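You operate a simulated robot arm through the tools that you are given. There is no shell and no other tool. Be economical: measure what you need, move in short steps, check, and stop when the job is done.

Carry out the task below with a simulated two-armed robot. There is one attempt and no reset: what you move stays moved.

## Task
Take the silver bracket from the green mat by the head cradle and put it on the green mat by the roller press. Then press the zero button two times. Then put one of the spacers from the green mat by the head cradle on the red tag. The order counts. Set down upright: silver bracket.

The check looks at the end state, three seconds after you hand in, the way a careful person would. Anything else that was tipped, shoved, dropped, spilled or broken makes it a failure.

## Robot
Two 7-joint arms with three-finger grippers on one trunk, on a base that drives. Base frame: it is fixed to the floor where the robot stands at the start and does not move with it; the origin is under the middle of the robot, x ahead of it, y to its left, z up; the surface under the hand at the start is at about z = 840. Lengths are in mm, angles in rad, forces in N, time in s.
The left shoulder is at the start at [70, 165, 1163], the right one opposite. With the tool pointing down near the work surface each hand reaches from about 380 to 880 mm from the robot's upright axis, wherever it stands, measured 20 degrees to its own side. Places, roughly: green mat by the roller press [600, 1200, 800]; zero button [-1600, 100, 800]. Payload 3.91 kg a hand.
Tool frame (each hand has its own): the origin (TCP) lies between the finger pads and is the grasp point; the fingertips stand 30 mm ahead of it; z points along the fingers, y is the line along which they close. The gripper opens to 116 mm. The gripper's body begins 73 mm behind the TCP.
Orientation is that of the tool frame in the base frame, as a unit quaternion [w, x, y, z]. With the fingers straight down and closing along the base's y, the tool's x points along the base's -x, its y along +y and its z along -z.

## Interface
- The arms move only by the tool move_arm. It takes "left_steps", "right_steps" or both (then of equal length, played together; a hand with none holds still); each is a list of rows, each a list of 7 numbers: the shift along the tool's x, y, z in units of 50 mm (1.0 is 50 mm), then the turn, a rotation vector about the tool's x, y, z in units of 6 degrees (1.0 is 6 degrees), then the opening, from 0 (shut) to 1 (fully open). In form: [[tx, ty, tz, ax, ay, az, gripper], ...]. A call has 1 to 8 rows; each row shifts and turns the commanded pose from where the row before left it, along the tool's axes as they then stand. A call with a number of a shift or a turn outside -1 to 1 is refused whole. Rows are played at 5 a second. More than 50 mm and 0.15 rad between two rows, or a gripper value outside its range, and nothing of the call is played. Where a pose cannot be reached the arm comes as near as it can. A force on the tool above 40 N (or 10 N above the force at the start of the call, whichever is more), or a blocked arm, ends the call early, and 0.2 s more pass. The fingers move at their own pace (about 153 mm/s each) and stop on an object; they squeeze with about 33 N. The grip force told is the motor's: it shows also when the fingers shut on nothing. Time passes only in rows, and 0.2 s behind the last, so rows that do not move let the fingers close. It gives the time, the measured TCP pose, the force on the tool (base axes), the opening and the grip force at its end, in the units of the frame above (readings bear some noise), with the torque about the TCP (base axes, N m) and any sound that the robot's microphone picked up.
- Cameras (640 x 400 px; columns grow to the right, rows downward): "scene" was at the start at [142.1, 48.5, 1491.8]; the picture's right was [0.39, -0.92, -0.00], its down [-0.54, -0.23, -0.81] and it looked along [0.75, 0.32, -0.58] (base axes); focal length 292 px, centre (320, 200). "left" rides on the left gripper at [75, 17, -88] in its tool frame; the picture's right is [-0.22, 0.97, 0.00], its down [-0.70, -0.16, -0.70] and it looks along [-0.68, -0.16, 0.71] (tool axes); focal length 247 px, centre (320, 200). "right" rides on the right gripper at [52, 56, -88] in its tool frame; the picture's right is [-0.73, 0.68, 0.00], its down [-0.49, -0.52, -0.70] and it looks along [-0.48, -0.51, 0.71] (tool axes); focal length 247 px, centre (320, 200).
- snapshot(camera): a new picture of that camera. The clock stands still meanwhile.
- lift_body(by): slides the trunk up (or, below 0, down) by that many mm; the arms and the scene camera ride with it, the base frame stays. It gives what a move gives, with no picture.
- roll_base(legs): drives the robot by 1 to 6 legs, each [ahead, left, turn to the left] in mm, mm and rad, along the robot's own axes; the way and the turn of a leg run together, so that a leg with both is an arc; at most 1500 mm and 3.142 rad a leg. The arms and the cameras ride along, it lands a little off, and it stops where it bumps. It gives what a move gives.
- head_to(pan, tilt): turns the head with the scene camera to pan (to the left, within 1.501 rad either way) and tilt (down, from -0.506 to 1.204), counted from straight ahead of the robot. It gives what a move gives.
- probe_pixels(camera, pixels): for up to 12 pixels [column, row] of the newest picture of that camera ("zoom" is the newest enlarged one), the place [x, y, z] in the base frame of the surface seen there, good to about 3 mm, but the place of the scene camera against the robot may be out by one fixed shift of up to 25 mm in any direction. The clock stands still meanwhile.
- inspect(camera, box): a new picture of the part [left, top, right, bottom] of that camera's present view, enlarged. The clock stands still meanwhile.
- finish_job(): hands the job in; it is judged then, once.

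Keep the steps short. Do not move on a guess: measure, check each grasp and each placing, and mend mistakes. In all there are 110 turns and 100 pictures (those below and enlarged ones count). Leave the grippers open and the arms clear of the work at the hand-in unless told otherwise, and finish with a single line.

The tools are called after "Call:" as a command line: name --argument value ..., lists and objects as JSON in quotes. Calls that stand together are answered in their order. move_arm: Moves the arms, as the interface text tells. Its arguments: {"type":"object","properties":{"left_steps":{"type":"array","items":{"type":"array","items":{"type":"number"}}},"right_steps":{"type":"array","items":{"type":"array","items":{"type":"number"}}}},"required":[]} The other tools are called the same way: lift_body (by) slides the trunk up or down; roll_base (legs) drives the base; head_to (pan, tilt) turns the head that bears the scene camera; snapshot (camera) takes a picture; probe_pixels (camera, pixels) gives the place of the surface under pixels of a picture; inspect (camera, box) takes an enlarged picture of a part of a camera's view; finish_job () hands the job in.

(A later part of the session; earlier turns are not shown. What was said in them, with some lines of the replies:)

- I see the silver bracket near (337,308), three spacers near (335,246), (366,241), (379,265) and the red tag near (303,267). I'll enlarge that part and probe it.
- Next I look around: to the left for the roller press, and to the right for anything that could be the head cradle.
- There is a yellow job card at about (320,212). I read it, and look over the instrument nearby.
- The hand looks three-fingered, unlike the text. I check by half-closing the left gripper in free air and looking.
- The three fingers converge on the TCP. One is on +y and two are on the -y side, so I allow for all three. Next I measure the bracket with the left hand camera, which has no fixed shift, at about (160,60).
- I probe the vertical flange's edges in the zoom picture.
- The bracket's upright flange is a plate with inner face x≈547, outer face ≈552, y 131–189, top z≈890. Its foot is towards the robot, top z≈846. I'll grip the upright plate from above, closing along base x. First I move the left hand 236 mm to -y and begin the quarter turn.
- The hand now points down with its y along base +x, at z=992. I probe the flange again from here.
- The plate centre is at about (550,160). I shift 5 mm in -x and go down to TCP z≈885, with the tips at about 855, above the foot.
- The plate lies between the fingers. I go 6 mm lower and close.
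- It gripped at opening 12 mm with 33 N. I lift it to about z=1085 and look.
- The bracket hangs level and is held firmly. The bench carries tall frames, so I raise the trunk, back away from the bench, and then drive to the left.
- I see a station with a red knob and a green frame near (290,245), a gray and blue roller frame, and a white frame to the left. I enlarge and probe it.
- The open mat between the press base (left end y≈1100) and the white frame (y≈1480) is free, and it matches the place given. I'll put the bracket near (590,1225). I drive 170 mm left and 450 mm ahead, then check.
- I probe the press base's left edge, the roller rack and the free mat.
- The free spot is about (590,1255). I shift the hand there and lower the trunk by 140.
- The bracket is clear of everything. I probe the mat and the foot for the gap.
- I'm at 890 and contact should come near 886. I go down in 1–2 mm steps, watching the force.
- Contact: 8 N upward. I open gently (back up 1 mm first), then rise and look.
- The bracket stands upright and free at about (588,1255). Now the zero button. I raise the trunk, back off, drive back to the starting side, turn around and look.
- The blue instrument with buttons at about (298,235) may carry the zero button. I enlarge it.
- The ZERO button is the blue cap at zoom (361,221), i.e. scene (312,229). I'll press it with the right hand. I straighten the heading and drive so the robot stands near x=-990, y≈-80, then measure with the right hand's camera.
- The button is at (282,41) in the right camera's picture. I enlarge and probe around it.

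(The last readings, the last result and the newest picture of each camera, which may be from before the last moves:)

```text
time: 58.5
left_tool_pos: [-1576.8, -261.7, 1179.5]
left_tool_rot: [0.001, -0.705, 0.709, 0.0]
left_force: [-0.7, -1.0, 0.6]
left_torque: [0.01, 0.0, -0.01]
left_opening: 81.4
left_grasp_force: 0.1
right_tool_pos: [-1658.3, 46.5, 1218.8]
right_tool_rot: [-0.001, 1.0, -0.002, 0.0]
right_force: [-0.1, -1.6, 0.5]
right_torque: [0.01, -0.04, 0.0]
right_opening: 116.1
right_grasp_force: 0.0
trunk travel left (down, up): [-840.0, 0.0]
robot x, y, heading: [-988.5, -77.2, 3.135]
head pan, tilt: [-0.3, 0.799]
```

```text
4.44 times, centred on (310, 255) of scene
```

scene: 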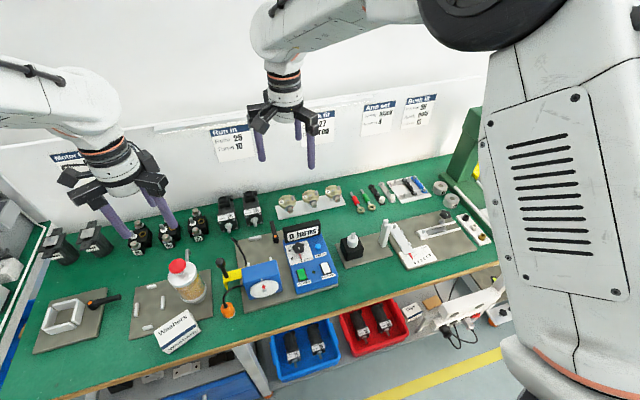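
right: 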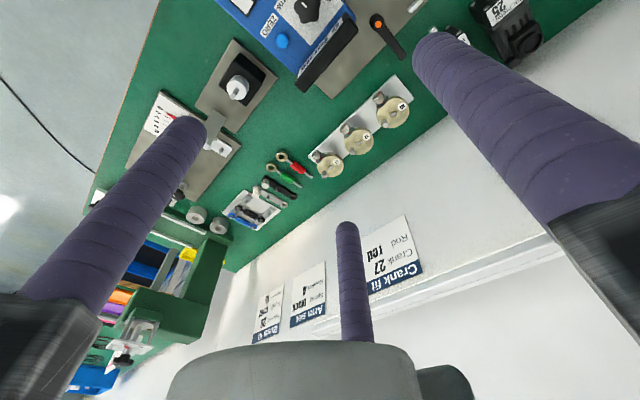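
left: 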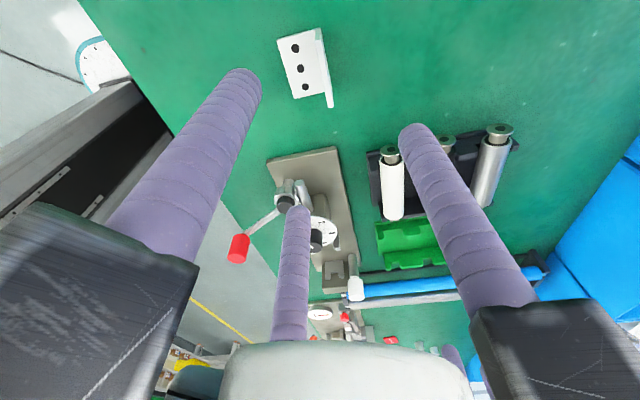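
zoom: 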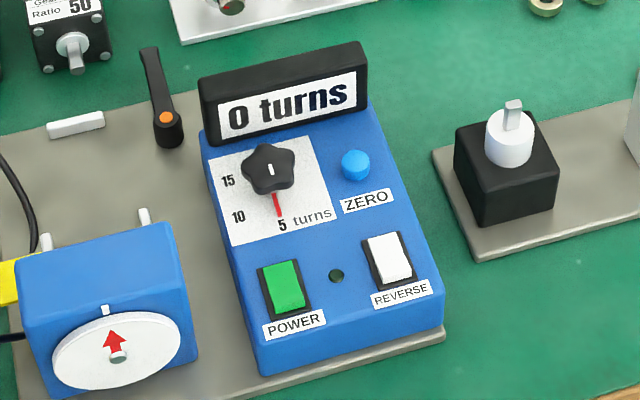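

The button centre is at (-1626.5, 98.5) with its top at z≈852. The knob edge and the display are 33 mm or more away. I shut the right gripper, move over the button and go part of the way down.

Call:
move_arm --right_steps '[[0.31, -0.52, 0, 0, 0, 0, 0], [0.31, -0.51, 0, 0, 0, 0, 0], [0, 0, 0.9, 0, 0, 0, 0], [0, 0, 0.9, 0, 0, 0, 0], [0, 0, 0.9, 0, 0, 0, 0], [0, 0, 0.9, 0, 0, 0, 0], [0, 0, 0.9, 0, 0, 0, 0], [0, 0, 0, 0, 0, 0, 0]]'

Call:
snapshot --camera "right"

```text
time: 60.3
left_tool_pos: [-1575.0, -261.5, 1180.6]
left_tool_rot: [0.001, -0.705, 0.709, -0.001]
left_force: [0.7, 0.6, 0.4]
left_torque: [0.0, -0.01, 0.0]
left_opening: 81.2
left_grasp_force: 0.0
right_tool_pos: [-1626.4, 100.0, 991.7]
right_tool_rot: [0.0, 1.0, -0.003, -0.002]
right_force: [0.3, -1.4, 0.5]
right_torque: [0.01, -0.02, -0.02]
right_opening: 9.3
right_grasp_force: 32.9
trunk travel left (down, up): [-840.0, 0.0]
robot x, y, heading: [-986.7, -75.4, 3.134]
head pan, tilt: [-0.3, 0.799]
```

```text
68 pictures are left
```

right: 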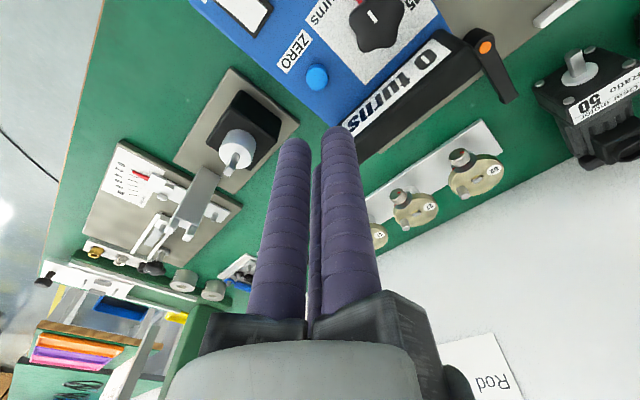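

The fingers shut at 9.3, so all three are real and form a clump about 36 mm wide. It still fits. I re-measure the button from here.

Call:
probe_pixels --camera "right" --pixels '[[317, 74], [317, 78], [312, 75], [322, 75], [317, 70], [300, 55], [335, 95], [300, 75], [398, 90], [375, 20]]'

Call:
inspect --camera "right" --box '[270, 30, 390, 150]'

```text
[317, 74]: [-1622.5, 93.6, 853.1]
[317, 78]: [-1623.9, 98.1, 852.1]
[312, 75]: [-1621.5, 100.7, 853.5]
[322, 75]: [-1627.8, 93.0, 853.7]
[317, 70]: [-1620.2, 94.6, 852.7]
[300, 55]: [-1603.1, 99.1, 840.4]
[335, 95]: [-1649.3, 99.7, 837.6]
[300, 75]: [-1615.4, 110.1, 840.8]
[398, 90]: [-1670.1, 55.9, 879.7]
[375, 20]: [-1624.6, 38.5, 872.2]
```

```text
3.33 times, centred on (330, 90) of right
```

zoom: 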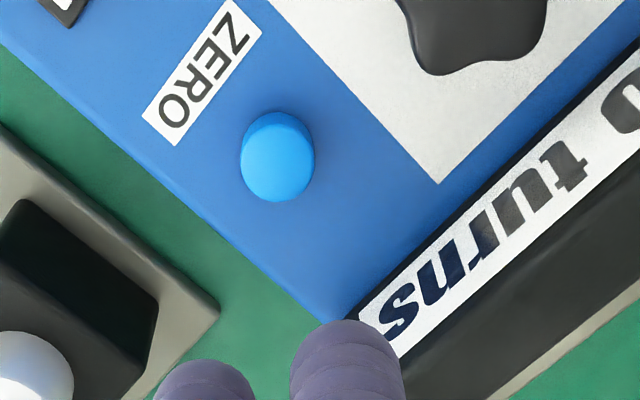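

The button centre is (-1625, 98) and the tool stands at (-1626,100): well aligned. I go down to about 6 mm above the cap.

Call:
move_arm --right_steps '[[0.02, 0.03, 0.9, 0, 0, 0, 0], [0, 0, 0.8, 0, 0, 0, 0], [0, 0, 0.33, 0, 0, 0, 0], [0, 0, 0, 0, 0, 0, 0]]'

Call:
snapshot --camera "right"

Call:
inspect --camera "scene" --box '[260, 210, 360, 300]'

```text
time: 61.3
left_tool_pos: [-1576.2, -261.0, 1179.2]
left_tool_rot: [0.0, -0.705, 0.709, 0.0]
left_force: [0.3, -0.2, 0.1]
left_torque: [0.01, 0.02, 0.02]
left_opening: 81.2
left_grasp_force: 0.1
right_tool_pos: [-1623.7, 97.3, 890.0]
right_tool_rot: [0.0, 1.0, -0.003, 0.0]
right_force: [0.2, 0.9, -0.1]
right_torque: [0.02, 0.02, -0.02]
right_opening: 8.9
right_grasp_force: 32.9
trunk travel left (down, up): [-840.0, 0.0]
robot x, y, heading: [-983.4, -76.0, 3.135]
head pan, tilt: [-0.3, 0.799]
```

```text
66 pictures are left
```

right: 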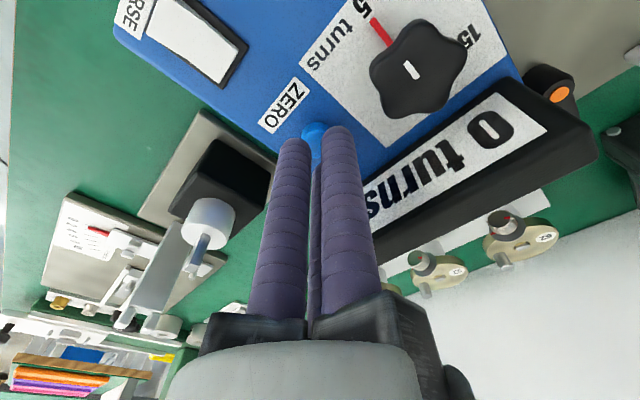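

```text
4.44 times, centred on (310, 255) of scene
```

zoom: 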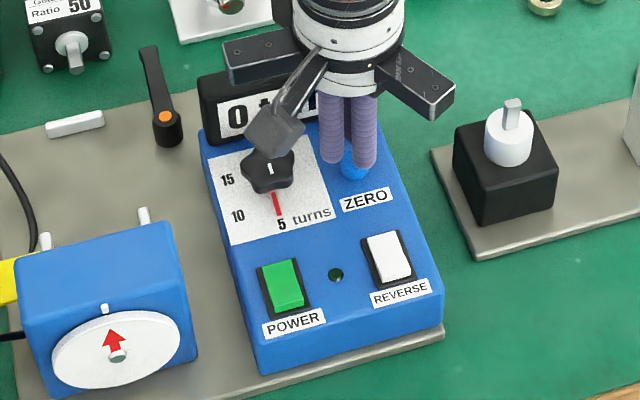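

The fingertips are right over the blue cap. I press down in 2 mm rows, watching force and sound.

Call:
move_arm --right_steps '[[0, 0, 0.04, 0, 0, 0, 0], [0, 0, 0.04, 0, 0, 0, 0], [0, 0, 0.04, 0, 0, 0, 0], [0, 0, 0.02, 0, 0, 0, 0]]'

```text
time: 62.3
left_tool_pos: [-1575.2, -261.2, 1181.1]
left_tool_rot: [0.0, -0.706, 0.708, 0.0]
left_force: [0.4, -0.3, 0.9]
left_torque: [0.01, 0.02, -0.01]
left_opening: 81.5
left_grasp_force: 0.1
right_tool_pos: [-1625.2, 97.8, 884.8]
right_tool_rot: [0.0, 1.0, -0.002, 0.0]
right_force: [-0.7, 0.6, 0.2]
right_torque: [0.04, -0.02, -0.02]
right_opening: 8.9
right_grasp_force: 33.0
trunk travel left (down, up): [-840.0, 0.0]
robot x, y, heading: [-988.5, -77.7, 3.136]
head pan, tilt: [-0.3, 0.799]
```

Call:
move_arm --right_steps '[[0, 0, 0.03, 0, 0, 0, 0], [0, 0, 0.03, 0, 0, 0, 0]]'

```text
time: 62.9
left_tool_pos: [-1576.3, -261.4, 1180.2]
left_tool_rot: [0.001, -0.705, 0.709, 0.0]
left_force: [-0.2, 0.1, 0.2]
left_torque: [-0.04, 0.01, -0.02]
left_opening: 81.0
left_grasp_force: 0.0
right_tool_pos: [-1625.2, 96.1, 880.8]
right_tool_rot: [0.0, 1.0, -0.003, -0.001]
right_force: [-0.3, 0.9, -0.2]
right_torque: [-0.02, -0.01, 0.01]
right_opening: 8.7
right_grasp_force: 33.4
trunk travel left (down, up): [-840.0, 0.0]
robot x, y, heading: [-985.7, -73.9, 3.131]
head pan, tilt: [-0.3, 0.799]
```

Call:
move_arm --right_steps '[[0, 0, 0.025, 0, 0, 0, 0], [0, 0, 0.025, 0, 0, 0, 0]]'

Call:
inspect --camera "right" --box '[270, 90, 370, 180]'

```text
time: 63.5
left_tool_pos: [-1575.0, -261.7, 1180.7]
left_tool_rot: [0.0, -0.705, 0.709, 0.0]
left_force: [0.0, -0.8, 0.2]
left_torque: [0.0, -0.02, -0.01]
left_opening: 81.6
left_grasp_force: 0.1
right_tool_pos: [-1625.0, 96.1, 879.4]
right_tool_rot: [0.001, 1.0, -0.003, 0.0]
right_force: [0.6, 0.6, 1.0]
right_torque: [0.05, -0.04, 0.01]
right_opening: 9.2
right_grasp_force: 32.9
trunk travel left (down, up): [-840.0, 0.0]
robot x, y, heading: [-986.1, -79.1, 3.139]
head pan, tilt: [-0.3, 0.799]
```

```text
4.44 times, centred on (320, 135) of right
```

zoom: 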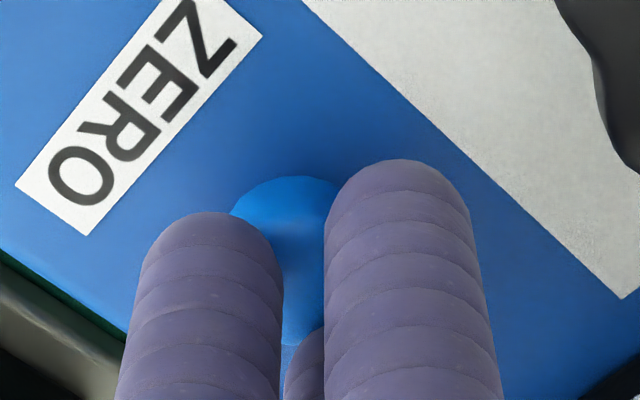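

The cap sits centred under the three tips and the force is just beginning (1 N). I continue in 1 mm rows.

Call:
move_arm --right_steps '[[0, 0, 0.02, 0, 0, 0, 0], [0, 0, 0.02, 0, 0, 0, 0]]'

```text
time: 64.1
left_tool_pos: [-1576.8, -262.0, 1180.1]
left_tool_rot: [0.0, -0.705, 0.709, -0.001]
left_force: [1.0, -0.2, 0.2]
left_torque: [0.01, -0.03, -0.01]
left_opening: 81.2
left_grasp_force: 0.1
right_tool_pos: [-1625.3, 96.6, 877.3]
right_tool_rot: [0.001, 1.0, -0.003, 0.0]
right_force: [0.1, -1.0, 1.9]
right_torque: [0.01, -0.02, 0.0]
right_opening: 9.1
right_grasp_force: 33.0
trunk travel left (down, up): [-840.0, 0.0]
robot x, y, heading: [-985.1, -76.5, 3.131]
head pan, tilt: [-0.3, 0.799]
```

Force is rising slowly (1.9 N), like a button spring. I go on.

Call:
move_arm --right_steps '[[0, 0, 0.02, 0, 0, 0, 0], [0, 0, 0.02, 0, 0, 0, 0]]'

```text
time: 64.7
left_tool_pos: [-1575.1, -262.6, 1179.6]
left_tool_rot: [0.0, -0.705, 0.709, 0.0]
left_force: [0.5, 0.0, -0.1]
left_torque: [0.0, -0.02, 0.0]
left_opening: 81.1
left_grasp_force: 0.0
right_tool_pos: [-1625.8, 97.0, 875.3]
right_tool_rot: [0.0, 1.0, -0.002, 0.0]
right_force: [0.1, 0.5, 2.5]
right_torque: [0.01, -0.05, 0.01]
right_opening: 8.9
right_grasp_force: 33.2
trunk travel left (down, up): [-840.0, 0.0]
robot x, y, heading: [-988.9, -76.7, 3.131]
head pan, tilt: [-0.3, 0.799]
heard: click
```

A click: first press registered. I rise 12 mm to release fully, then check.

Call:
move_arm --right_steps '[[0, 0, -0.08, 0, 0, 0, 0], [0, 0, -0.16, 0, 0, 0, 0], [0, 0, 0, 0, 0, 0, 0], [0, 0, 0, 0, 0, 0, 0]]'

```text
time: 65.7
left_tool_pos: [-1575.5, -261.6, 1179.8]
left_tool_rot: [0.0, -0.705, 0.709, 0.0]
left_force: [-0.2, 0.5, 0.6]
left_torque: [0.02, 0.04, 0.01]
left_opening: 80.9
left_grasp_force: 0.0
right_tool_pos: [-1626.1, 96.0, 887.8]
right_tool_rot: [0.0, 1.0, -0.003, 0.001]
right_force: [-0.5, -0.3, -0.1]
right_torque: [-0.01, -0.05, -0.01]
right_opening: 8.9
right_grasp_force: 33.2
trunk travel left (down, up): [-840.0, 0.0]
robot x, y, heading: [-984.8, -74.3, 3.135]
head pan, tilt: [-0.3, 0.799]
```

Released. Second press: down the same 12 mm, stopping at the same depth.

Call:
move_arm --right_steps '[[0, 0, 0.1, 0, 0, 0, 0], [0, 0, 0.06, 0, 0, 0, 0], [0, 0, 0.04, 0, 0, 0, 0], [0, 0, 0.04, 0, 0, 0, 0], [0, 0, 0, 0, 0, 0, 0]]'

```text
time: 66.9
left_tool_pos: [-1575.1, -261.2, 1181.7]
left_tool_rot: [0.0, -0.705, 0.709, 0.0]
left_force: [0.5, -0.6, -0.3]
left_torque: [-0.02, -0.01, -0.06]
left_opening: 80.9
left_grasp_force: 0.0
right_tool_pos: [-1624.5, 97.0, 875.5]
right_tool_rot: [0.0, 1.0, -0.003, 0.001]
right_force: [-0.3, -0.1, 2.9]
right_torque: [-0.01, -0.06, -0.05]
right_opening: 9.2
right_grasp_force: 33.0
trunk travel left (down, up): [-840.0, 0.0]
robot x, y, heading: [-986.9, -74.8, 3.141]
head pan, tilt: [-0.3, 0.799]
heard: click
```

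The second click came. I raise the right hand well clear.

Call:
move_arm --right_steps '[[0, 0, -0.3, 0, 0, 0, 0], [0, 0, -0.9, 0, 0, 0, 0], [0, 0, -0.9, 0, 0, 0, 0], [0, 0, -0.9, 0, 0, 0, 0], [0, 0, -0.9, 0, 0, 0, 0], [0, 0, -0.9, 0, 0, 0, 0], [0, 0, -0.9, 0, 0, 0, 0], [0, 0, -0.9, 0, 0, 0, 0.5]]'

Call:
inspect --camera "scene" --box '[260, 210, 360, 300]'

```text
time: 68.7
left_tool_pos: [-1573.9, -260.9, 1180.7]
left_tool_rot: [-0.001, -0.705, 0.709, 0.001]
left_force: [0.5, 0.1, -0.2]
left_torque: [0.03, 0.04, -0.01]
left_opening: 80.8
left_grasp_force: 0.0
right_tool_pos: [-1623.4, 97.6, 1204.2]
right_tool_rot: [-0.001, 1.0, -0.003, -0.001]
right_force: [-0.5, 0.5, -0.1]
right_torque: [-0.02, 0.03, -0.01]
right_opening: 58.1
right_grasp_force: 0.0
trunk travel left (down, up): [-840.0, 0.0]
robot x, y, heading: [-988.7, -76.8, 3.139]
head pan, tilt: [-0.3, 0.799]
```

```text
4.44 times, centred on (310, 255) of scene
```

zoom: 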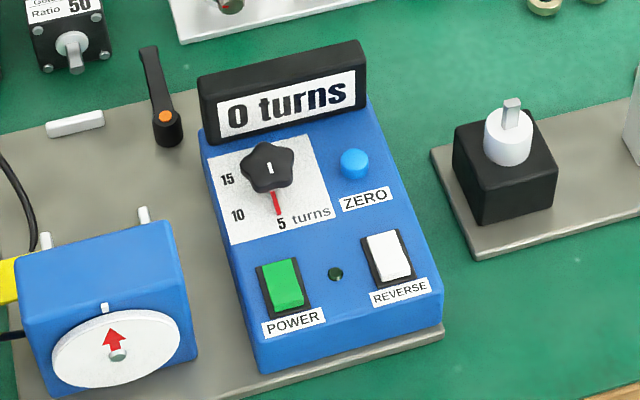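

The panel is unchanged and two presses are done. Now back to the first bench: I back off, re-centre, turn around and drive up.

Call:
roll_base --legs '[[-530, 0, 0], [0, -90, 0], [0, 0, -1.57], [0, 0, -1.57]]'

Call:
head_to --pan 0.2 --tilt 0.55

Call:
snapshot --camera "scene"

```text
time: 80.2
left_tool_pos: [140.6, 194.6, 1180.5]
left_tool_rot: [0.0, 0.707, 0.707, 0.0]
left_force: [0.3, 0.1, -0.1]
left_torque: [0.0, -0.02, 0.01]
left_opening: 81.1
left_grasp_force: 0.1
right_tool_pos: [191.6, -165.9, 1203.8]
right_tool_rot: [0.0, 0.001, 1.0, 0.0]
right_force: [0.4, -0.3, -0.1]
right_torque: [0.01, -0.02, -0.01]
right_opening: 58.1
right_grasp_force: 0.1
trunk travel left (down, up): [-840.0, 0.0]
robot x, y, heading: [-449.5, 5.7, -0.002]
head pan, tilt: [-0.3, 0.799]
```

```text
time: 81.1
left_tool_pos: [140.2, 193.1, 1180.4]
left_tool_rot: [0.0, 0.707, 0.707, 0.0]
left_force: [0.6, -0.2, -0.1]
left_torque: [0.02, 0.0, -0.02]
left_opening: 81.1
left_grasp_force: 0.0
right_tool_pos: [190.4, -164.5, 1204.1]
right_tool_rot: [0.0, 0.001, 1.0, 0.0]
right_force: [0.1, 0.1, -0.3]
right_torque: [0.0, 0.02, -0.01]
right_opening: 58.0
right_grasp_force: 0.1
trunk travel left (down, up): [-840.0, 0.0]
robot x, y, heading: [-446.7, 6.7, 0.0]
head pan, tilt: [0.201, 0.55]
```

```text
62 pictures are left
```

scene: 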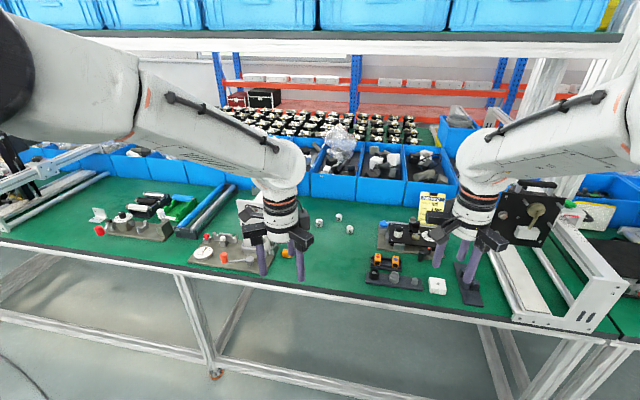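

Back at the bench; the bracket still stands at (98,215). I drive 450 mm ahead and look with the left camera.

Call:
roll_base --legs '[[450, 0, 0]]'

Call:
snapshot --camera "left"

Call:
head_to --pan 0.4 --tilt 0.75

Call:
snapshot --camera "scene"

```text
time: 83.9
left_tool_pos: [591.5, 194.3, 1180.8]
left_tool_rot: [0.001, 0.706, 0.708, 0.0]
left_force: [0.0, 1.0, 0.8]
left_torque: [-0.03, -0.01, 0.02]
left_opening: 81.0
left_grasp_force: 0.0
right_tool_pos: [643.1, -164.3, 1204.7]
right_tool_rot: [0.001, 0.0, 1.0, 0.0]
right_force: [0.9, -0.4, 0.4]
right_torque: [0.01, -0.03, 0.01]
right_opening: 58.0
right_grasp_force: 0.0
trunk travel left (down, up): [-840.0, 0.0]
robot x, y, heading: [6.8, 5.3, 0.002]
head pan, tilt: [0.201, 0.55]
```

```text
61 pictures are left
```

left: 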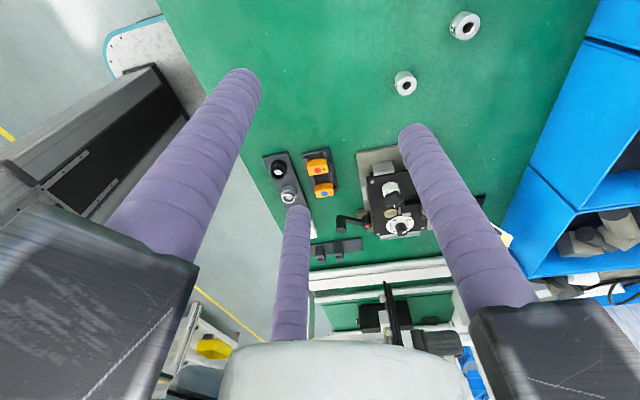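

```text
time: 84.6
left_tool_pos: [592.9, 193.0, 1180.2]
left_tool_rot: [0.0, 0.707, 0.707, 0.0]
left_force: [0.5, -0.6, -0.1]
left_torque: [0.0, 0.04, 0.01]
left_opening: 81.5
left_grasp_force: 0.1
right_tool_pos: [643.9, -164.9, 1204.0]
right_tool_rot: [0.0, 0.0, 1.0, -0.001]
right_force: [0.5, -0.1, 0.3]
right_torque: [-0.05, 0.0, 0.01]
right_opening: 58.0
right_grasp_force: 0.1
trunk travel left (down, up): [-840.0, 0.0]
robot x, y, heading: [5.4, 5.4, -0.003]
head pan, tilt: [0.4, 0.75]
```

```text
60 pictures are left
```

scene: 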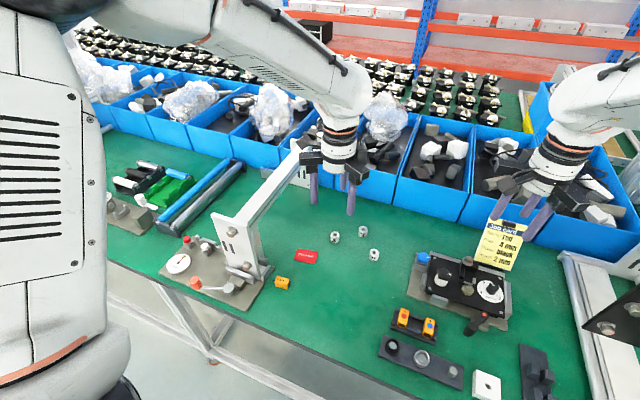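

I see spacers at (405,83) and (463,25) in the left picture. I probe them.

Call:
probe_pixels --camera "left" --pixels '[[405, 76], [405, 82], [408, 94], [463, 20], [460, 35]]'

Call:
inspect --camera "left" --box '[360, 0, 520, 110]'

Call:
probe_pixels --camera "scene" --pixels '[[300, 256], [305, 256], [315, 257], [335, 237], [362, 233], [374, 255], [282, 283], [262, 262], [258, 215], [296, 150], [267, 275], [240, 255]]'

Call:
inspect --camera "scene" --box '[150, 140, 400, 300]'

```text
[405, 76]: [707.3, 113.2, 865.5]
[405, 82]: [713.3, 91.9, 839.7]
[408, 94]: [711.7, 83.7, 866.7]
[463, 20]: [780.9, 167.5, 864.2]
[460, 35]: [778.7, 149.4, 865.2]
```

```text
3.64 times, centred on (440, 55) of left
```

zoom: 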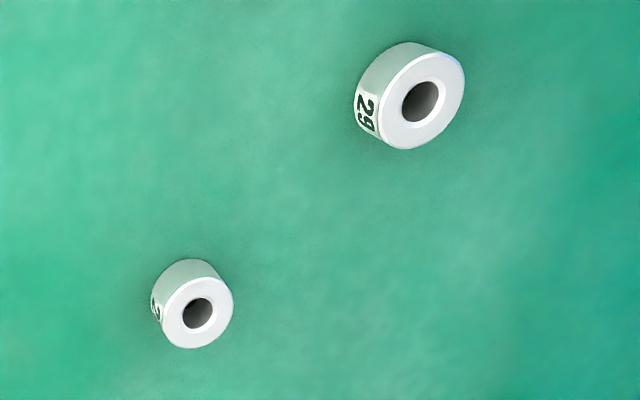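

```text
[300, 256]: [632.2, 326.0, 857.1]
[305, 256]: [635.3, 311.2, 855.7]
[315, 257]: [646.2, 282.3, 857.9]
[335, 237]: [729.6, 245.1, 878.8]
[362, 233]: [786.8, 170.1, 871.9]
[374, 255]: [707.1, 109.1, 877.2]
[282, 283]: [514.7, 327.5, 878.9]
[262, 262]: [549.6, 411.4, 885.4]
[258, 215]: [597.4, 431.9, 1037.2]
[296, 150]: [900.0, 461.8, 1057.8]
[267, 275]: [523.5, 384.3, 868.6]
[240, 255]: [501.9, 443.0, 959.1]
```

```text
2.50 times, centred on (275, 220) of scene
```

zoom: 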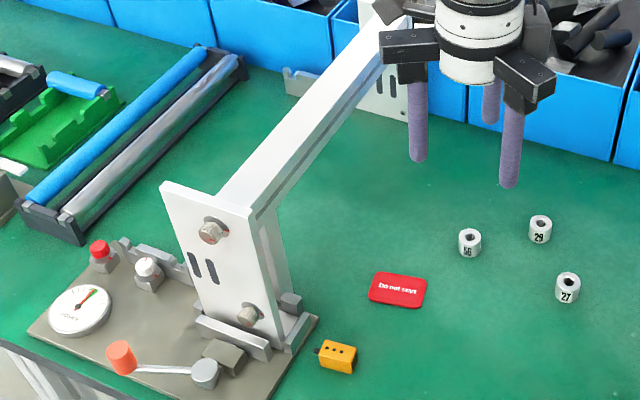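

Spacer 27 has its centre at about (709.5, 98.5), top z≈866, diameter about 30. I move over it and down to z≈950.

Call:
move_arm --left_steps '[[-0.63, 0.78, 0, 0, 0, 0, 0.7], [-0.63, 0.78, 0, 0, 0, 0, 0.7], [-0.64, 0.78, 0, 0, 0, 0, 0.7], [0, 0, 0.92, 0, 0, 0, 0.7], [0, 0, 0.92, 0, 0, 0, 0.7], [0, 0, 0.92, 0, 0, 0, 0.7], [0, 0, 0.92, 0, 0, 0, 0.7], [0, 0, 0.92, 0, 0, 0, 0.7]]'

Call:
snapshot --camera "left"

```text
refused: row 1 steps farther than a row can; nothing moved
```

```text
57 pictures are left
```

left: 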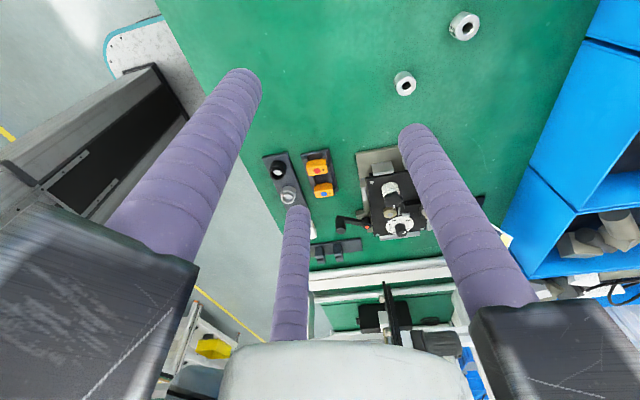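

The combined step was just over 50 mm, so I use smaller steps: four sideways rows, then down.

Call:
move_arm --left_steps '[[-0.475, 0.585, 0, 0, 0, 0, 0.7], [-0.475, 0.585, 0, 0, 0, 0, 0.7], [-0.475, 0.585, 0, 0, 0, 0, 0.7], [-0.475, 0.585, 0, 0, 0, 0, 0.7], [0, 0, 0.95, 0, 0, 0, 0.7], [0, 0, 0.95, 0, 0, 0, 0.7], [0, 0, 0.95, 0, 0, 0, 0.7], [0, 0, 0.95, 0, 0, 0, 0.7]]'

Call:
snapshot --camera "left"

```text
time: 86.4
left_tool_pos: [713.1, 98.4, 992.6]
left_tool_rot: [0.0, 0.707, 0.707, 0.0]
left_force: [0.0, -0.8, 0.3]
left_torque: [0.01, 0.02, -0.01]
left_opening: 81.0
left_grasp_force: 0.0
right_tool_pos: [644.5, -165.1, 1203.2]
right_tool_rot: [-0.001, 0.0, 1.0, 0.0]
right_force: [0.4, 0.0, 0.0]
right_torque: [0.01, 0.04, -0.01]
right_opening: 58.1
right_grasp_force: 0.1
trunk travel left (down, up): [-840.0, 0.0]
robot x, y, heading: [5.1, 7.1, -0.003]
head pan, tilt: [0.4, 0.75]
```

```text
56 pictures are left
```

left: 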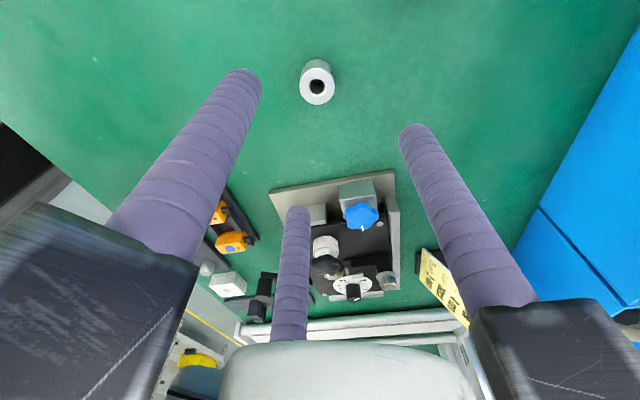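

I probe the spacer rim, and the machine beside it for clearance.

Call:
probe_pixels --camera "left" --pixels '[[317, 71], [304, 86], [331, 86], [317, 101], [307, 75], [330, 98], [330, 185], [358, 185], [360, 212], [325, 245]]'

Call:
inspect --camera "left" --box '[260, 40, 380, 120]'

```text
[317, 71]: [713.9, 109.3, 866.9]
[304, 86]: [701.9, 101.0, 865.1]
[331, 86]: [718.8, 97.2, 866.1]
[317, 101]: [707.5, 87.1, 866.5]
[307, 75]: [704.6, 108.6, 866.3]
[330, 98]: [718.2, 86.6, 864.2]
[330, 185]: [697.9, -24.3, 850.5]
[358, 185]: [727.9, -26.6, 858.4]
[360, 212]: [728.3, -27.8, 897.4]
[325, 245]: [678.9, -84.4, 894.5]
```

```text
5.00 times, centred on (320, 80) of left
```

zoom: 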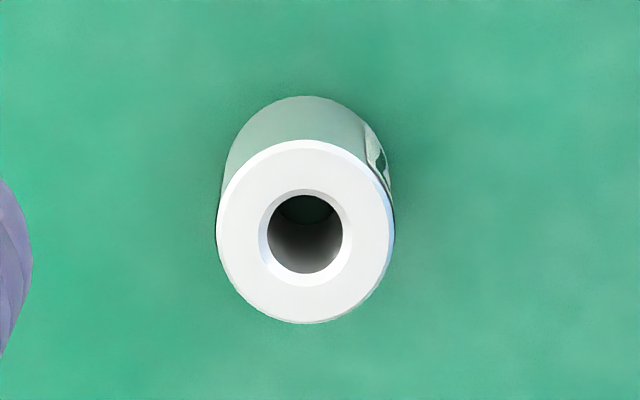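

The spacer centre is (710.5, 98) and the hand is aligned within about 2 mm. I go down to TCP z≈876 (tips 6 mm above the mat), then close gently.

Call:
move_arm --left_steps '[[0, -0.02, 0.8, 0, 0, 0, 0.7], [0, 0, 0.8, 0, 0, 0, 0.7], [0, 0, 0.6, 0, 0, 0, 0.7], [0, 0, 0.12, 0, 0, 0, 0.7], [0, 0, 0, 0, 0, 0, 0.7]]'

Call:
snapshot --camera "left"

```text
time: 87.6
left_tool_pos: [708.2, 98.1, 874.3]
left_tool_rot: [-0.001, 0.707, 0.707, 0.0]
left_force: [0.0, -0.8, 0.1]
left_torque: [0.01, 0.01, 0.01]
left_opening: 81.3
left_grasp_force: 0.0
right_tool_pos: [643.9, -164.7, 1203.4]
right_tool_rot: [0.0, 0.0, 1.0, 0.0]
right_force: [-0.1, -0.9, -1.1]
right_torque: [0.02, -0.02, -0.01]
right_opening: 57.9
right_grasp_force: 0.1
trunk travel left (down, up): [-840.0, 0.0]
robot x, y, heading: [6.9, 8.0, 0.0]
head pan, tilt: [0.4, 0.75]
```

```text
54 pictures are left
```

left: 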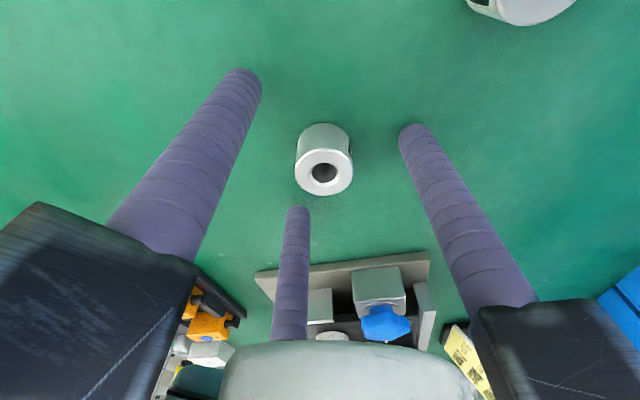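

The spacer stands centred between the fingers. I close on it.

Call:
move_arm --left_steps '[[0, 0, 0, 0, 0, 0, 0.4], [0, 0, 0, 0, 0, 0, 0.32], [0, 0, 0, 0, 0, 0, 0.26], [0, 0, 0, 0, 0, 0, 0.2], [0, 0, 0, 0, 0, 0, 0.1], [0, 0, 0, 0, 0, 0, 0], [0, 0, 0, 0, 0, 0, 0]]'

Call:
snapshot --camera "left"

```text
time: 89.2
left_tool_pos: [708.0, 100.3, 875.1]
left_tool_rot: [0.0, 0.707, 0.707, 0.001]
left_force: [0.1, 0.4, 1.0]
left_torque: [-0.04, -0.03, -0.01]
left_opening: 28.0
left_grasp_force: 33.3
right_tool_pos: [643.8, -163.6, 1204.8]
right_tool_rot: [0.0, 0.0, 1.0, 0.0]
right_force: [0.0, -0.1, -0.3]
right_torque: [0.01, 0.01, -0.01]
right_opening: 57.7
right_grasp_force: 0.1
trunk travel left (down, up): [-840.0, 0.0]
robot x, y, heading: [4.5, 8.4, 0.006]
head pan, tilt: [0.4, 0.75]
```

```text
53 pictures are left
```

left: 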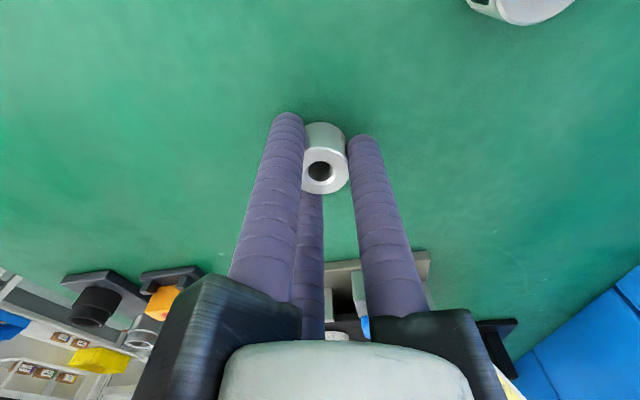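

It's held at 28 mm with 33 N. I lift 75 mm and move towards the tag, stopping at y≈250 to look.

Call:
move_arm --left_steps '[[0, 0, -0.5, 0, 0, 0, 0], [0, 0, -1, 0, 0, 0, 0], [0.75, -0.385, 0, 0, 0, 0, 0], [0.75, -0.385, 0, 0, 0, 0, 0], [0.75, -0.385, 0, 0, 0, 0, 0], [0.75, -0.385, 0, 0, 0, 0, 0], [0, 0, 0, 0, 0, 0, 0]]'

Call:
snapshot --camera "left"

Call:
snapshot --camera "scene"

```text
time: 90.8
left_tool_pos: [629.9, 250.6, 947.7]
left_tool_rot: [0.0, 0.706, 0.708, 0.001]
left_force: [-0.4, -0.2, -0.1]
left_torque: [-0.02, -0.01, -0.01]
left_opening: 28.2
left_grasp_force: 32.6
right_tool_pos: [645.0, -165.9, 1202.9]
right_tool_rot: [0.001, 0.0, 1.0, -0.001]
right_force: [0.7, 0.5, -1.0]
right_torque: [0.03, 0.01, -0.01]
right_opening: 57.8
right_grasp_force: 0.0
trunk travel left (down, up): [-840.0, 0.0]
robot x, y, heading: [7.8, 3.9, 0.0]
head pan, tilt: [0.4, 0.75]
```

```text
52 pictures are left
```

left: 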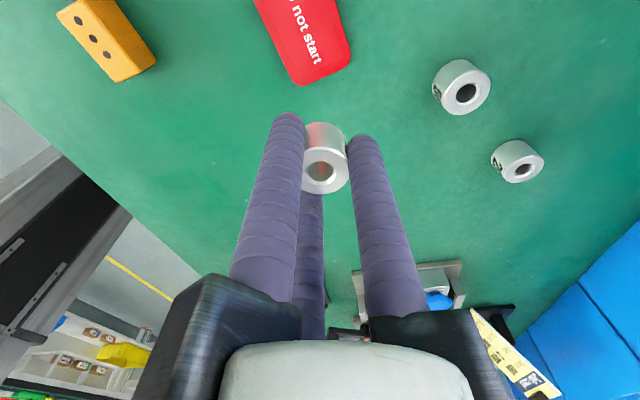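

```text
51 pictures are left
```

scene: 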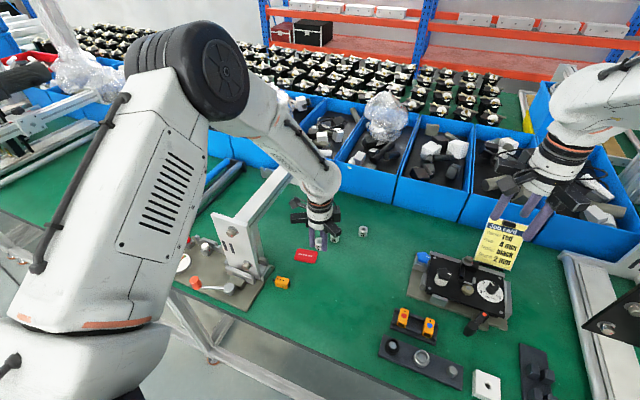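

I probe the tag's visible edges in both pictures.

Call:
probe_pixels --camera "left" --pixels '[[262, 10], [296, 80], [345, 62], [335, 10], [300, 40], [320, 60], [280, 40], [345, 45]]'

Call:
inspect --camera "scene" --box '[250, 180, 380, 290]'

Call:
probe_pixels --camera "scene" --pixels '[[298, 250], [314, 251], [316, 262], [294, 260], [305, 256]]'

```text
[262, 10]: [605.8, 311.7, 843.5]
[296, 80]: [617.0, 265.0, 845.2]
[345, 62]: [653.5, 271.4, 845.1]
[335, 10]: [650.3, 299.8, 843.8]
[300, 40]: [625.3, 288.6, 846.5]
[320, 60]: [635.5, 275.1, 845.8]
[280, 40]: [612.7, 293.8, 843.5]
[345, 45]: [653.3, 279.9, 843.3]
```

```text
3.64 times, centred on (315, 235) of scene
```

zoom: 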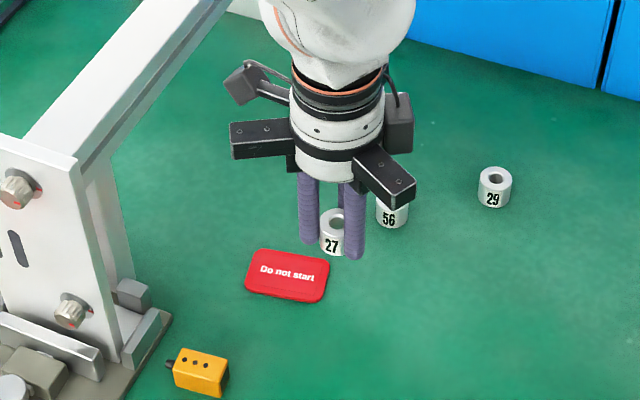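

```text
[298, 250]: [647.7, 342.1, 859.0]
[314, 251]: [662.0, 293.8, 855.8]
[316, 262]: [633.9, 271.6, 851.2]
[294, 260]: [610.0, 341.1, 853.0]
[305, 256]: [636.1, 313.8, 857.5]
```

The tag's centre is at about (625,302), roughly 73×42 mm, top z≈845. I move the spacer over (626,299), staying high, and check clearance to the beam.

Call:
move_arm --left_steps '[[0.48, -0.04, 0, 0, 0, 0, 0], [0.48, -0.04, 0, 0, 0, 0, 0], [0, 0, 0, 0, 0, 0, 0]]'

Call:
snapshot --camera "left"

Call:
inspect --camera "scene" --box '[210, 160, 380, 290]'

```text
time: 91.6
left_tool_pos: [627.1, 296.5, 948.1]
left_tool_rot: [-0.001, 0.707, 0.707, 0.0]
left_force: [0.3, 1.0, -0.7]
left_torque: [0.02, 0.02, 0.0]
left_opening: 28.1
left_grasp_force: 32.3
right_tool_pos: [642.7, -165.7, 1205.0]
right_tool_rot: [-0.001, 0.001, 1.0, 0.001]
right_force: [0.2, 0.4, -0.6]
right_torque: [0.01, -0.05, 0.0]
right_opening: 58.2
right_grasp_force: 0.0
trunk travel left (down, up): [-840.0, 0.0]
robot x, y, heading: [5.6, 4.0, -0.005]
head pan, tilt: [0.4, 0.75]
```

```text
49 pictures are left
```

left: 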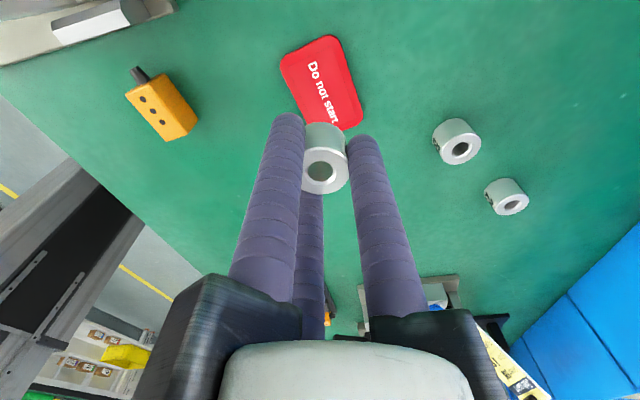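

```text
3.08 times, centred on (295, 225) of scene
```

zoom: 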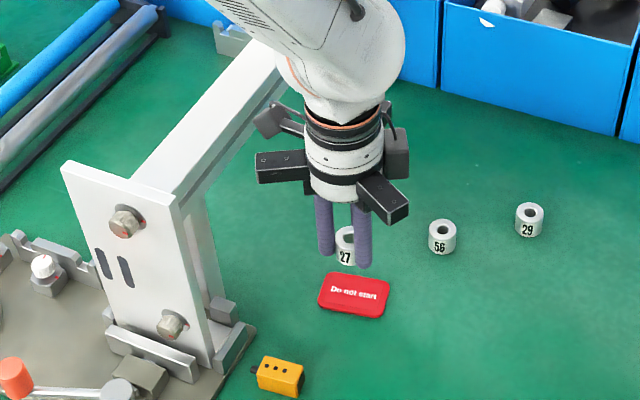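

The whole tag now shows in the left picture. I probe its corners to get the exact centre, and the hand and beam for clearance.

Call:
probe_pixels --camera "left" --pixels '[[283, 63], [334, 39], [360, 113], [322, 122], [312, 80], [330, 90], [308, 60]]'

Call:
probe_pixels --camera "zoom" --pixels '[[262, 168], [266, 120], [205, 165], [225, 150], [185, 200], [250, 125], [275, 98]]'

```text
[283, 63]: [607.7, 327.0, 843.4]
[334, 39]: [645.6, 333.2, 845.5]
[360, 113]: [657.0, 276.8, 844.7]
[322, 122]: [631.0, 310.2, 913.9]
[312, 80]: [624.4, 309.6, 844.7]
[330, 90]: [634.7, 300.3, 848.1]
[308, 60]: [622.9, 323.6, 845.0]
```

```text
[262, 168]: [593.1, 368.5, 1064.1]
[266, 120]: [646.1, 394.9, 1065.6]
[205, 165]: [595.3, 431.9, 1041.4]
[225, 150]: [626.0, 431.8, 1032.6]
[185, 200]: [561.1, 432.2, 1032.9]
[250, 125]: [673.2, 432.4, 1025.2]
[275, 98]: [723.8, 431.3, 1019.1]
```

The tag's centre is (632,300), and the hand clears the beam by about 37 mm. I fine-shift +4 mm x and +2 mm y and go down to ≈885.

Call:
move_arm --left_steps '[[0.04, 0.08, 0.5, 0, 0, 0, 0], [0, 0, 0.5, 0, 0, 0, 0], [0, 0, 0.24, 0, 0, 0, 0], [0, 0, 0, 0, 0, 0, 0]]'

Call:
snapshot --camera "left"

```text
time: 92.6
left_tool_pos: [629.6, 298.4, 885.9]
left_tool_rot: [0.0, 0.707, 0.707, 0.0]
left_force: [0.4, -0.3, -0.2]
left_torque: [-0.02, -0.02, -0.02]
left_opening: 28.2
left_grasp_force: 33.1
right_tool_pos: [645.1, -163.7, 1202.9]
right_tool_rot: [0.0, 0.0, 1.0, 0.0]
right_force: [0.3, 0.1, -0.1]
right_torque: [-0.02, 0.01, -0.03]
right_opening: 57.8
right_grasp_force: 0.2
trunk travel left (down, up): [-840.0, 0.0]
robot x, y, heading: [5.7, 4.0, -0.0]
head pan, tilt: [0.4, 0.75]
```

```text
47 pictures are left
```

left: 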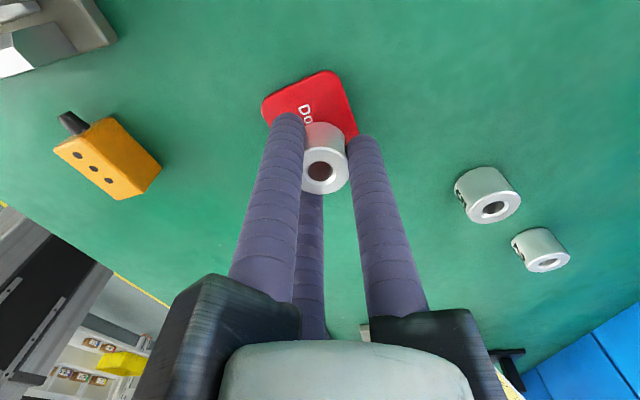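

I lower in 1 mm rows to feel the tag, expecting contact at ≈881.

Call:
move_arm --left_steps '[[0, 0, 0.03, 0, 0, 0, 0], [0, 0, 0.03, 0, 0, 0, 0], [0, 0, 0, 0, 0, 0, 0]]'

```text
time: 93.4
left_tool_pos: [631.7, 299.0, 883.3]
left_tool_rot: [-0.001, 0.708, 0.707, 0.0]
left_force: [0.0, -0.1, -0.1]
left_torque: [0.0, 0.0, 0.01]
left_opening: 28.3
left_grasp_force: 32.3
right_tool_pos: [644.3, -165.6, 1204.2]
right_tool_rot: [-0.001, 0.0, 1.0, 0.0]
right_force: [-0.5, 0.5, 0.6]
right_torque: [-0.01, -0.02, 0.01]
right_opening: 58.0
right_grasp_force: 0.0
trunk travel left (down, up): [-840.0, 0.0]
robot x, y, heading: [5.9, 5.6, -0.001]
head pan, tilt: [0.4, 0.75]
```

Call:
move_arm --left_steps '[[0, 0, 0.025, 0, 0, 0, 0], [0, 0, 0.02, 0, 0, 0, 0], [0, 0, 0, 0, 0, 0, 0]]'

```text
time: 94.2
left_tool_pos: [630.6, 299.5, 881.2]
left_tool_rot: [0.001, 0.707, 0.707, 0.0]
left_force: [-0.5, 0.5, -0.7]
left_torque: [0.0, 0.03, -0.03]
left_opening: 28.2
left_grasp_force: 33.3
right_tool_pos: [643.9, -164.4, 1202.8]
right_tool_rot: [0.0, 0.0, 1.0, 0.001]
right_force: [0.1, 0.1, 0.7]
right_torque: [0.0, 0.03, 0.0]
right_opening: 57.8
right_grasp_force: 0.1
trunk travel left (down, up): [-840.0, 0.0]
robot x, y, heading: [3.4, 7.6, 0.003]
head pan, tilt: [0.4, 0.75]
```

Call:
move_arm --left_steps '[[0, 0, 0.02, 0, 0, 0, 0], [0, 0, 0.01, 0, 0, 0, 0], [0, 0, 0, 0, 0, 0, 0]]'

```text
time: 95.0
left_tool_pos: [630.7, 298.5, 880.2]
left_tool_rot: [0.0, 0.707, 0.707, 0.001]
left_force: [-0.2, 0.5, -0.4]
left_torque: [0.0, -0.02, 0.0]
left_opening: 28.2
left_grasp_force: 32.7
right_tool_pos: [643.2, -165.0, 1203.5]
right_tool_rot: [0.0, 0.001, 1.0, 0.0]
right_force: [0.2, -0.3, -0.2]
right_torque: [0.02, 0.0, -0.01]
right_opening: 58.0
right_grasp_force: 0.1
trunk travel left (down, up): [-840.0, 0.0]
robot x, y, heading: [4.3, 7.6, 0.004]
head pan, tilt: [0.4, 0.75]
```

Call:
move_arm --left_steps '[[0, 0, 0.02, 0, 0, 0, 0], [0, 0, 0, 0, 0, 0, 0], [0, 0, 0, 0, 0, 0, 0]]'

```text
time: 95.8
left_tool_pos: [631.1, 299.0, 880.2]
left_tool_rot: [0.001, 0.707, 0.707, 0.0]
left_force: [0.2, 0.0, 1.7]
left_torque: [0.0, -0.02, 0.0]
left_opening: 28.2
left_grasp_force: 33.5
right_tool_pos: [643.5, -164.8, 1203.7]
right_tool_rot: [0.0, 0.0, 1.0, 0.0]
right_force: [0.1, 0.2, -0.7]
right_torque: [-0.02, 0.01, -0.01]
right_opening: 58.0
right_grasp_force: 0.1
trunk travel left (down, up): [-840.0, 0.0]
robot x, y, heading: [3.3, 8.2, -0.001]
head pan, tilt: [0.4, 0.75]
```

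Light contact (1.7 N): the spacer rests on the tag. I open and rise straight up.

Call:
move_arm --left_steps '[[0, 0, 0, 0, 0, 0, 0.3], [0, 0, 0, 0, 0, 0, 0.45], [0, 0, 0, 0, 0, 0, 0.6], [0, 0, 0, 0, 0, 0, 0.6], [0, 0, -0.4, 0, 0, 0, 0.6], [0, 0, -0.8, 0, 0, 0, 0.6], [0, 0, -0.9, 0, 0, 0, 0.6]]'

Call:
snapshot --camera "left"

```text
time: 97.4
left_tool_pos: [628.2, 296.8, 984.5]
left_tool_rot: [0.0, 0.707, 0.707, 0.0]
left_force: [-0.6, 0.5, 0.1]
left_torque: [-0.01, -0.02, 0.01]
left_opening: 69.7
left_grasp_force: 0.0
right_tool_pos: [642.4, -164.6, 1205.1]
right_tool_rot: [0.001, -0.001, 1.0, 0.001]
right_force: [0.5, -0.5, 0.1]
right_torque: [0.01, -0.02, -0.02]
right_opening: 58.3
right_grasp_force: 0.0
trunk travel left (down, up): [-840.0, 0.0]
robot x, y, heading: [6.9, 4.1, 0.003]
head pan, tilt: [0.4, 0.75]
```

```text
46 pictures are left
```

left: 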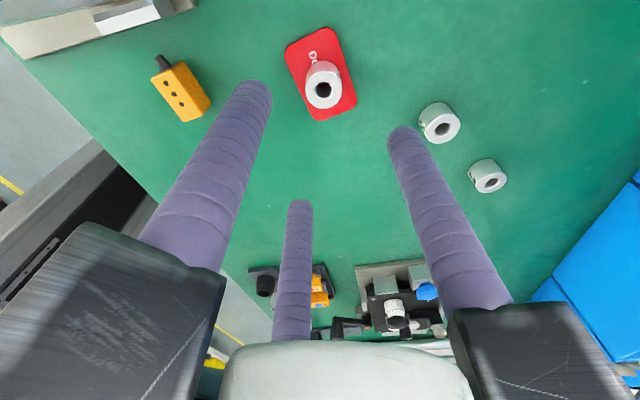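

The spacer stands on the red tag. I move the hand away from the beam, raise it, open both grippers, back off and do a last look.

Call:
move_arm --left_steps '[[-0.9, 0, 0, 0, 0, 0, 0.9], [-0.9, 0, 0, 0, 0, 0, 0.9], [-0.5, 0, -0.8, 0, 0, 0, 0.9], [0, 0, -0.9, 0, 0, 0, 0.9], [0, 0, -0.9, 0, 0, 0, 0.9], [0, 0, -0.9, 0, 0, 0, 0.9]]' --right_steps '[[0, 0, 0, 0, 0, 0, 0.9], [0, 0, 0, 0, 0, 0, 0.9], [0, 0, 0, 0, 0, 0, 0.9], [0, 0, 0, 0, 0, 0, 0.9], [0, 0, 0, 0, 0, 0, 0.9], [0, 0, 0, 0, 0, 0, 0.9]]'

Call:
roll_base --legs '[[-450, 0, 0]]'

Call:
head_to --pan 0.5 --tilt 0.5

Call:
snapshot --camera "scene"

```text
time: 98.8
left_tool_pos: [628.9, 184.2, 1160.0]
left_tool_rot: [0.001, 0.707, 0.707, 0.001]
left_force: [0.0, -0.4, -0.2]
left_torque: [0.02, -0.07, 0.02]
left_opening: 104.6
left_grasp_force: 0.1
right_tool_pos: [642.5, -164.9, 1204.7]
right_tool_rot: [0.001, -0.001, 1.0, 0.001]
right_force: [-0.9, 1.0, -0.8]
right_torque: [-0.02, 0.01, -0.02]
right_opening: 104.4
right_grasp_force: 0.0
trunk travel left (down, up): [-840.0, 0.0]
robot x, y, heading: [4.2, 5.4, -0.001]
head pan, tilt: [0.4, 0.75]
```

```text
time: 101.5
left_tool_pos: [176.9, 180.7, 1159.6]
left_tool_rot: [-0.001, 0.709, 0.705, 0.0]
left_force: [-0.9, 0.5, -0.8]
left_torque: [0.01, 0.0, -0.01]
left_opening: 104.2
left_grasp_force: 0.1
right_tool_pos: [187.8, -167.5, 1203.6]
right_tool_rot: [-0.001, 0.004, 1.0, 0.0]
right_force: [0.5, 0.1, -0.4]
right_torque: [-0.03, 0.05, -0.01]
right_opening: 104.4
right_grasp_force: 0.1
trunk travel left (down, up): [-840.0, 0.0]
robot x, y, heading: [-452.6, 8.4, -0.009]
head pan, tilt: [0.4, 0.75]
```

```text
time: 102.3
left_tool_pos: [177.1, 180.1, 1159.9]
left_tool_rot: [0.0, 0.71, 0.705, 0.0]
left_force: [0.1, -0.8, -0.3]
left_torque: [0.0, -0.03, 0.0]
left_opening: 104.4
left_grasp_force: 0.0
right_tool_pos: [185.8, -166.8, 1204.5]
right_tool_rot: [0.0, 0.003, 1.0, -0.001]
right_force: [-0.7, -0.4, 0.0]
right_torque: [0.01, -0.01, -0.02]
right_opening: 104.3
right_grasp_force: 0.0
trunk travel left (down, up): [-840.0, 0.0]
robot x, y, heading: [-452.5, 6.7, -0.005]
head pan, tilt: [0.499, 0.499]
```

```text
45 pictures are left
```

scene: 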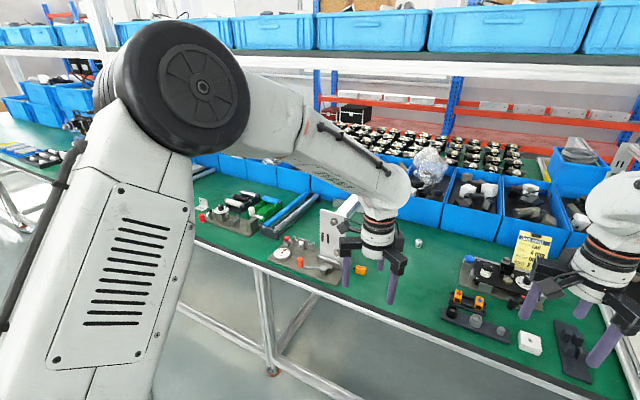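

I enlarge the part with the bracket and the tag for the last check.

Call:
inspect --camera "scene" --box '[190, 180, 320, 280]'

Call:
inspect --camera "scene" --box '[310, 190, 450, 300]'

```text
4.00 times, centred on (255, 230) of scene
```

zoom: 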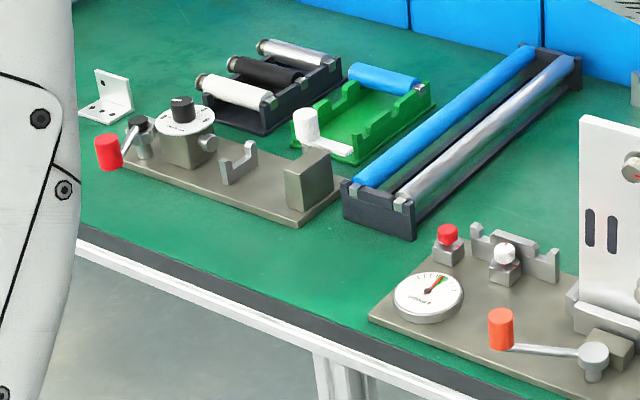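

```text
3.64 times, centred on (380, 245) of scene
```

zoom: 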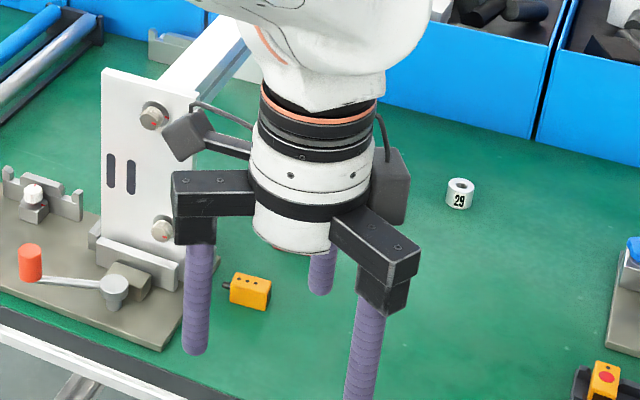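

The bracket stands upright by the roller press, the button clicked twice, and the spacer was on the tag when the left camera last saw it. Both grippers are open and the arms are clear, so I hand in.

Call:
finish_job

```text
The job is handed in.
```

I put the silver bracket upright on the mat by the roller press, pressed the zero button twice (two clicks heard), then set spacer 27 on the red tag, and handed the job in.
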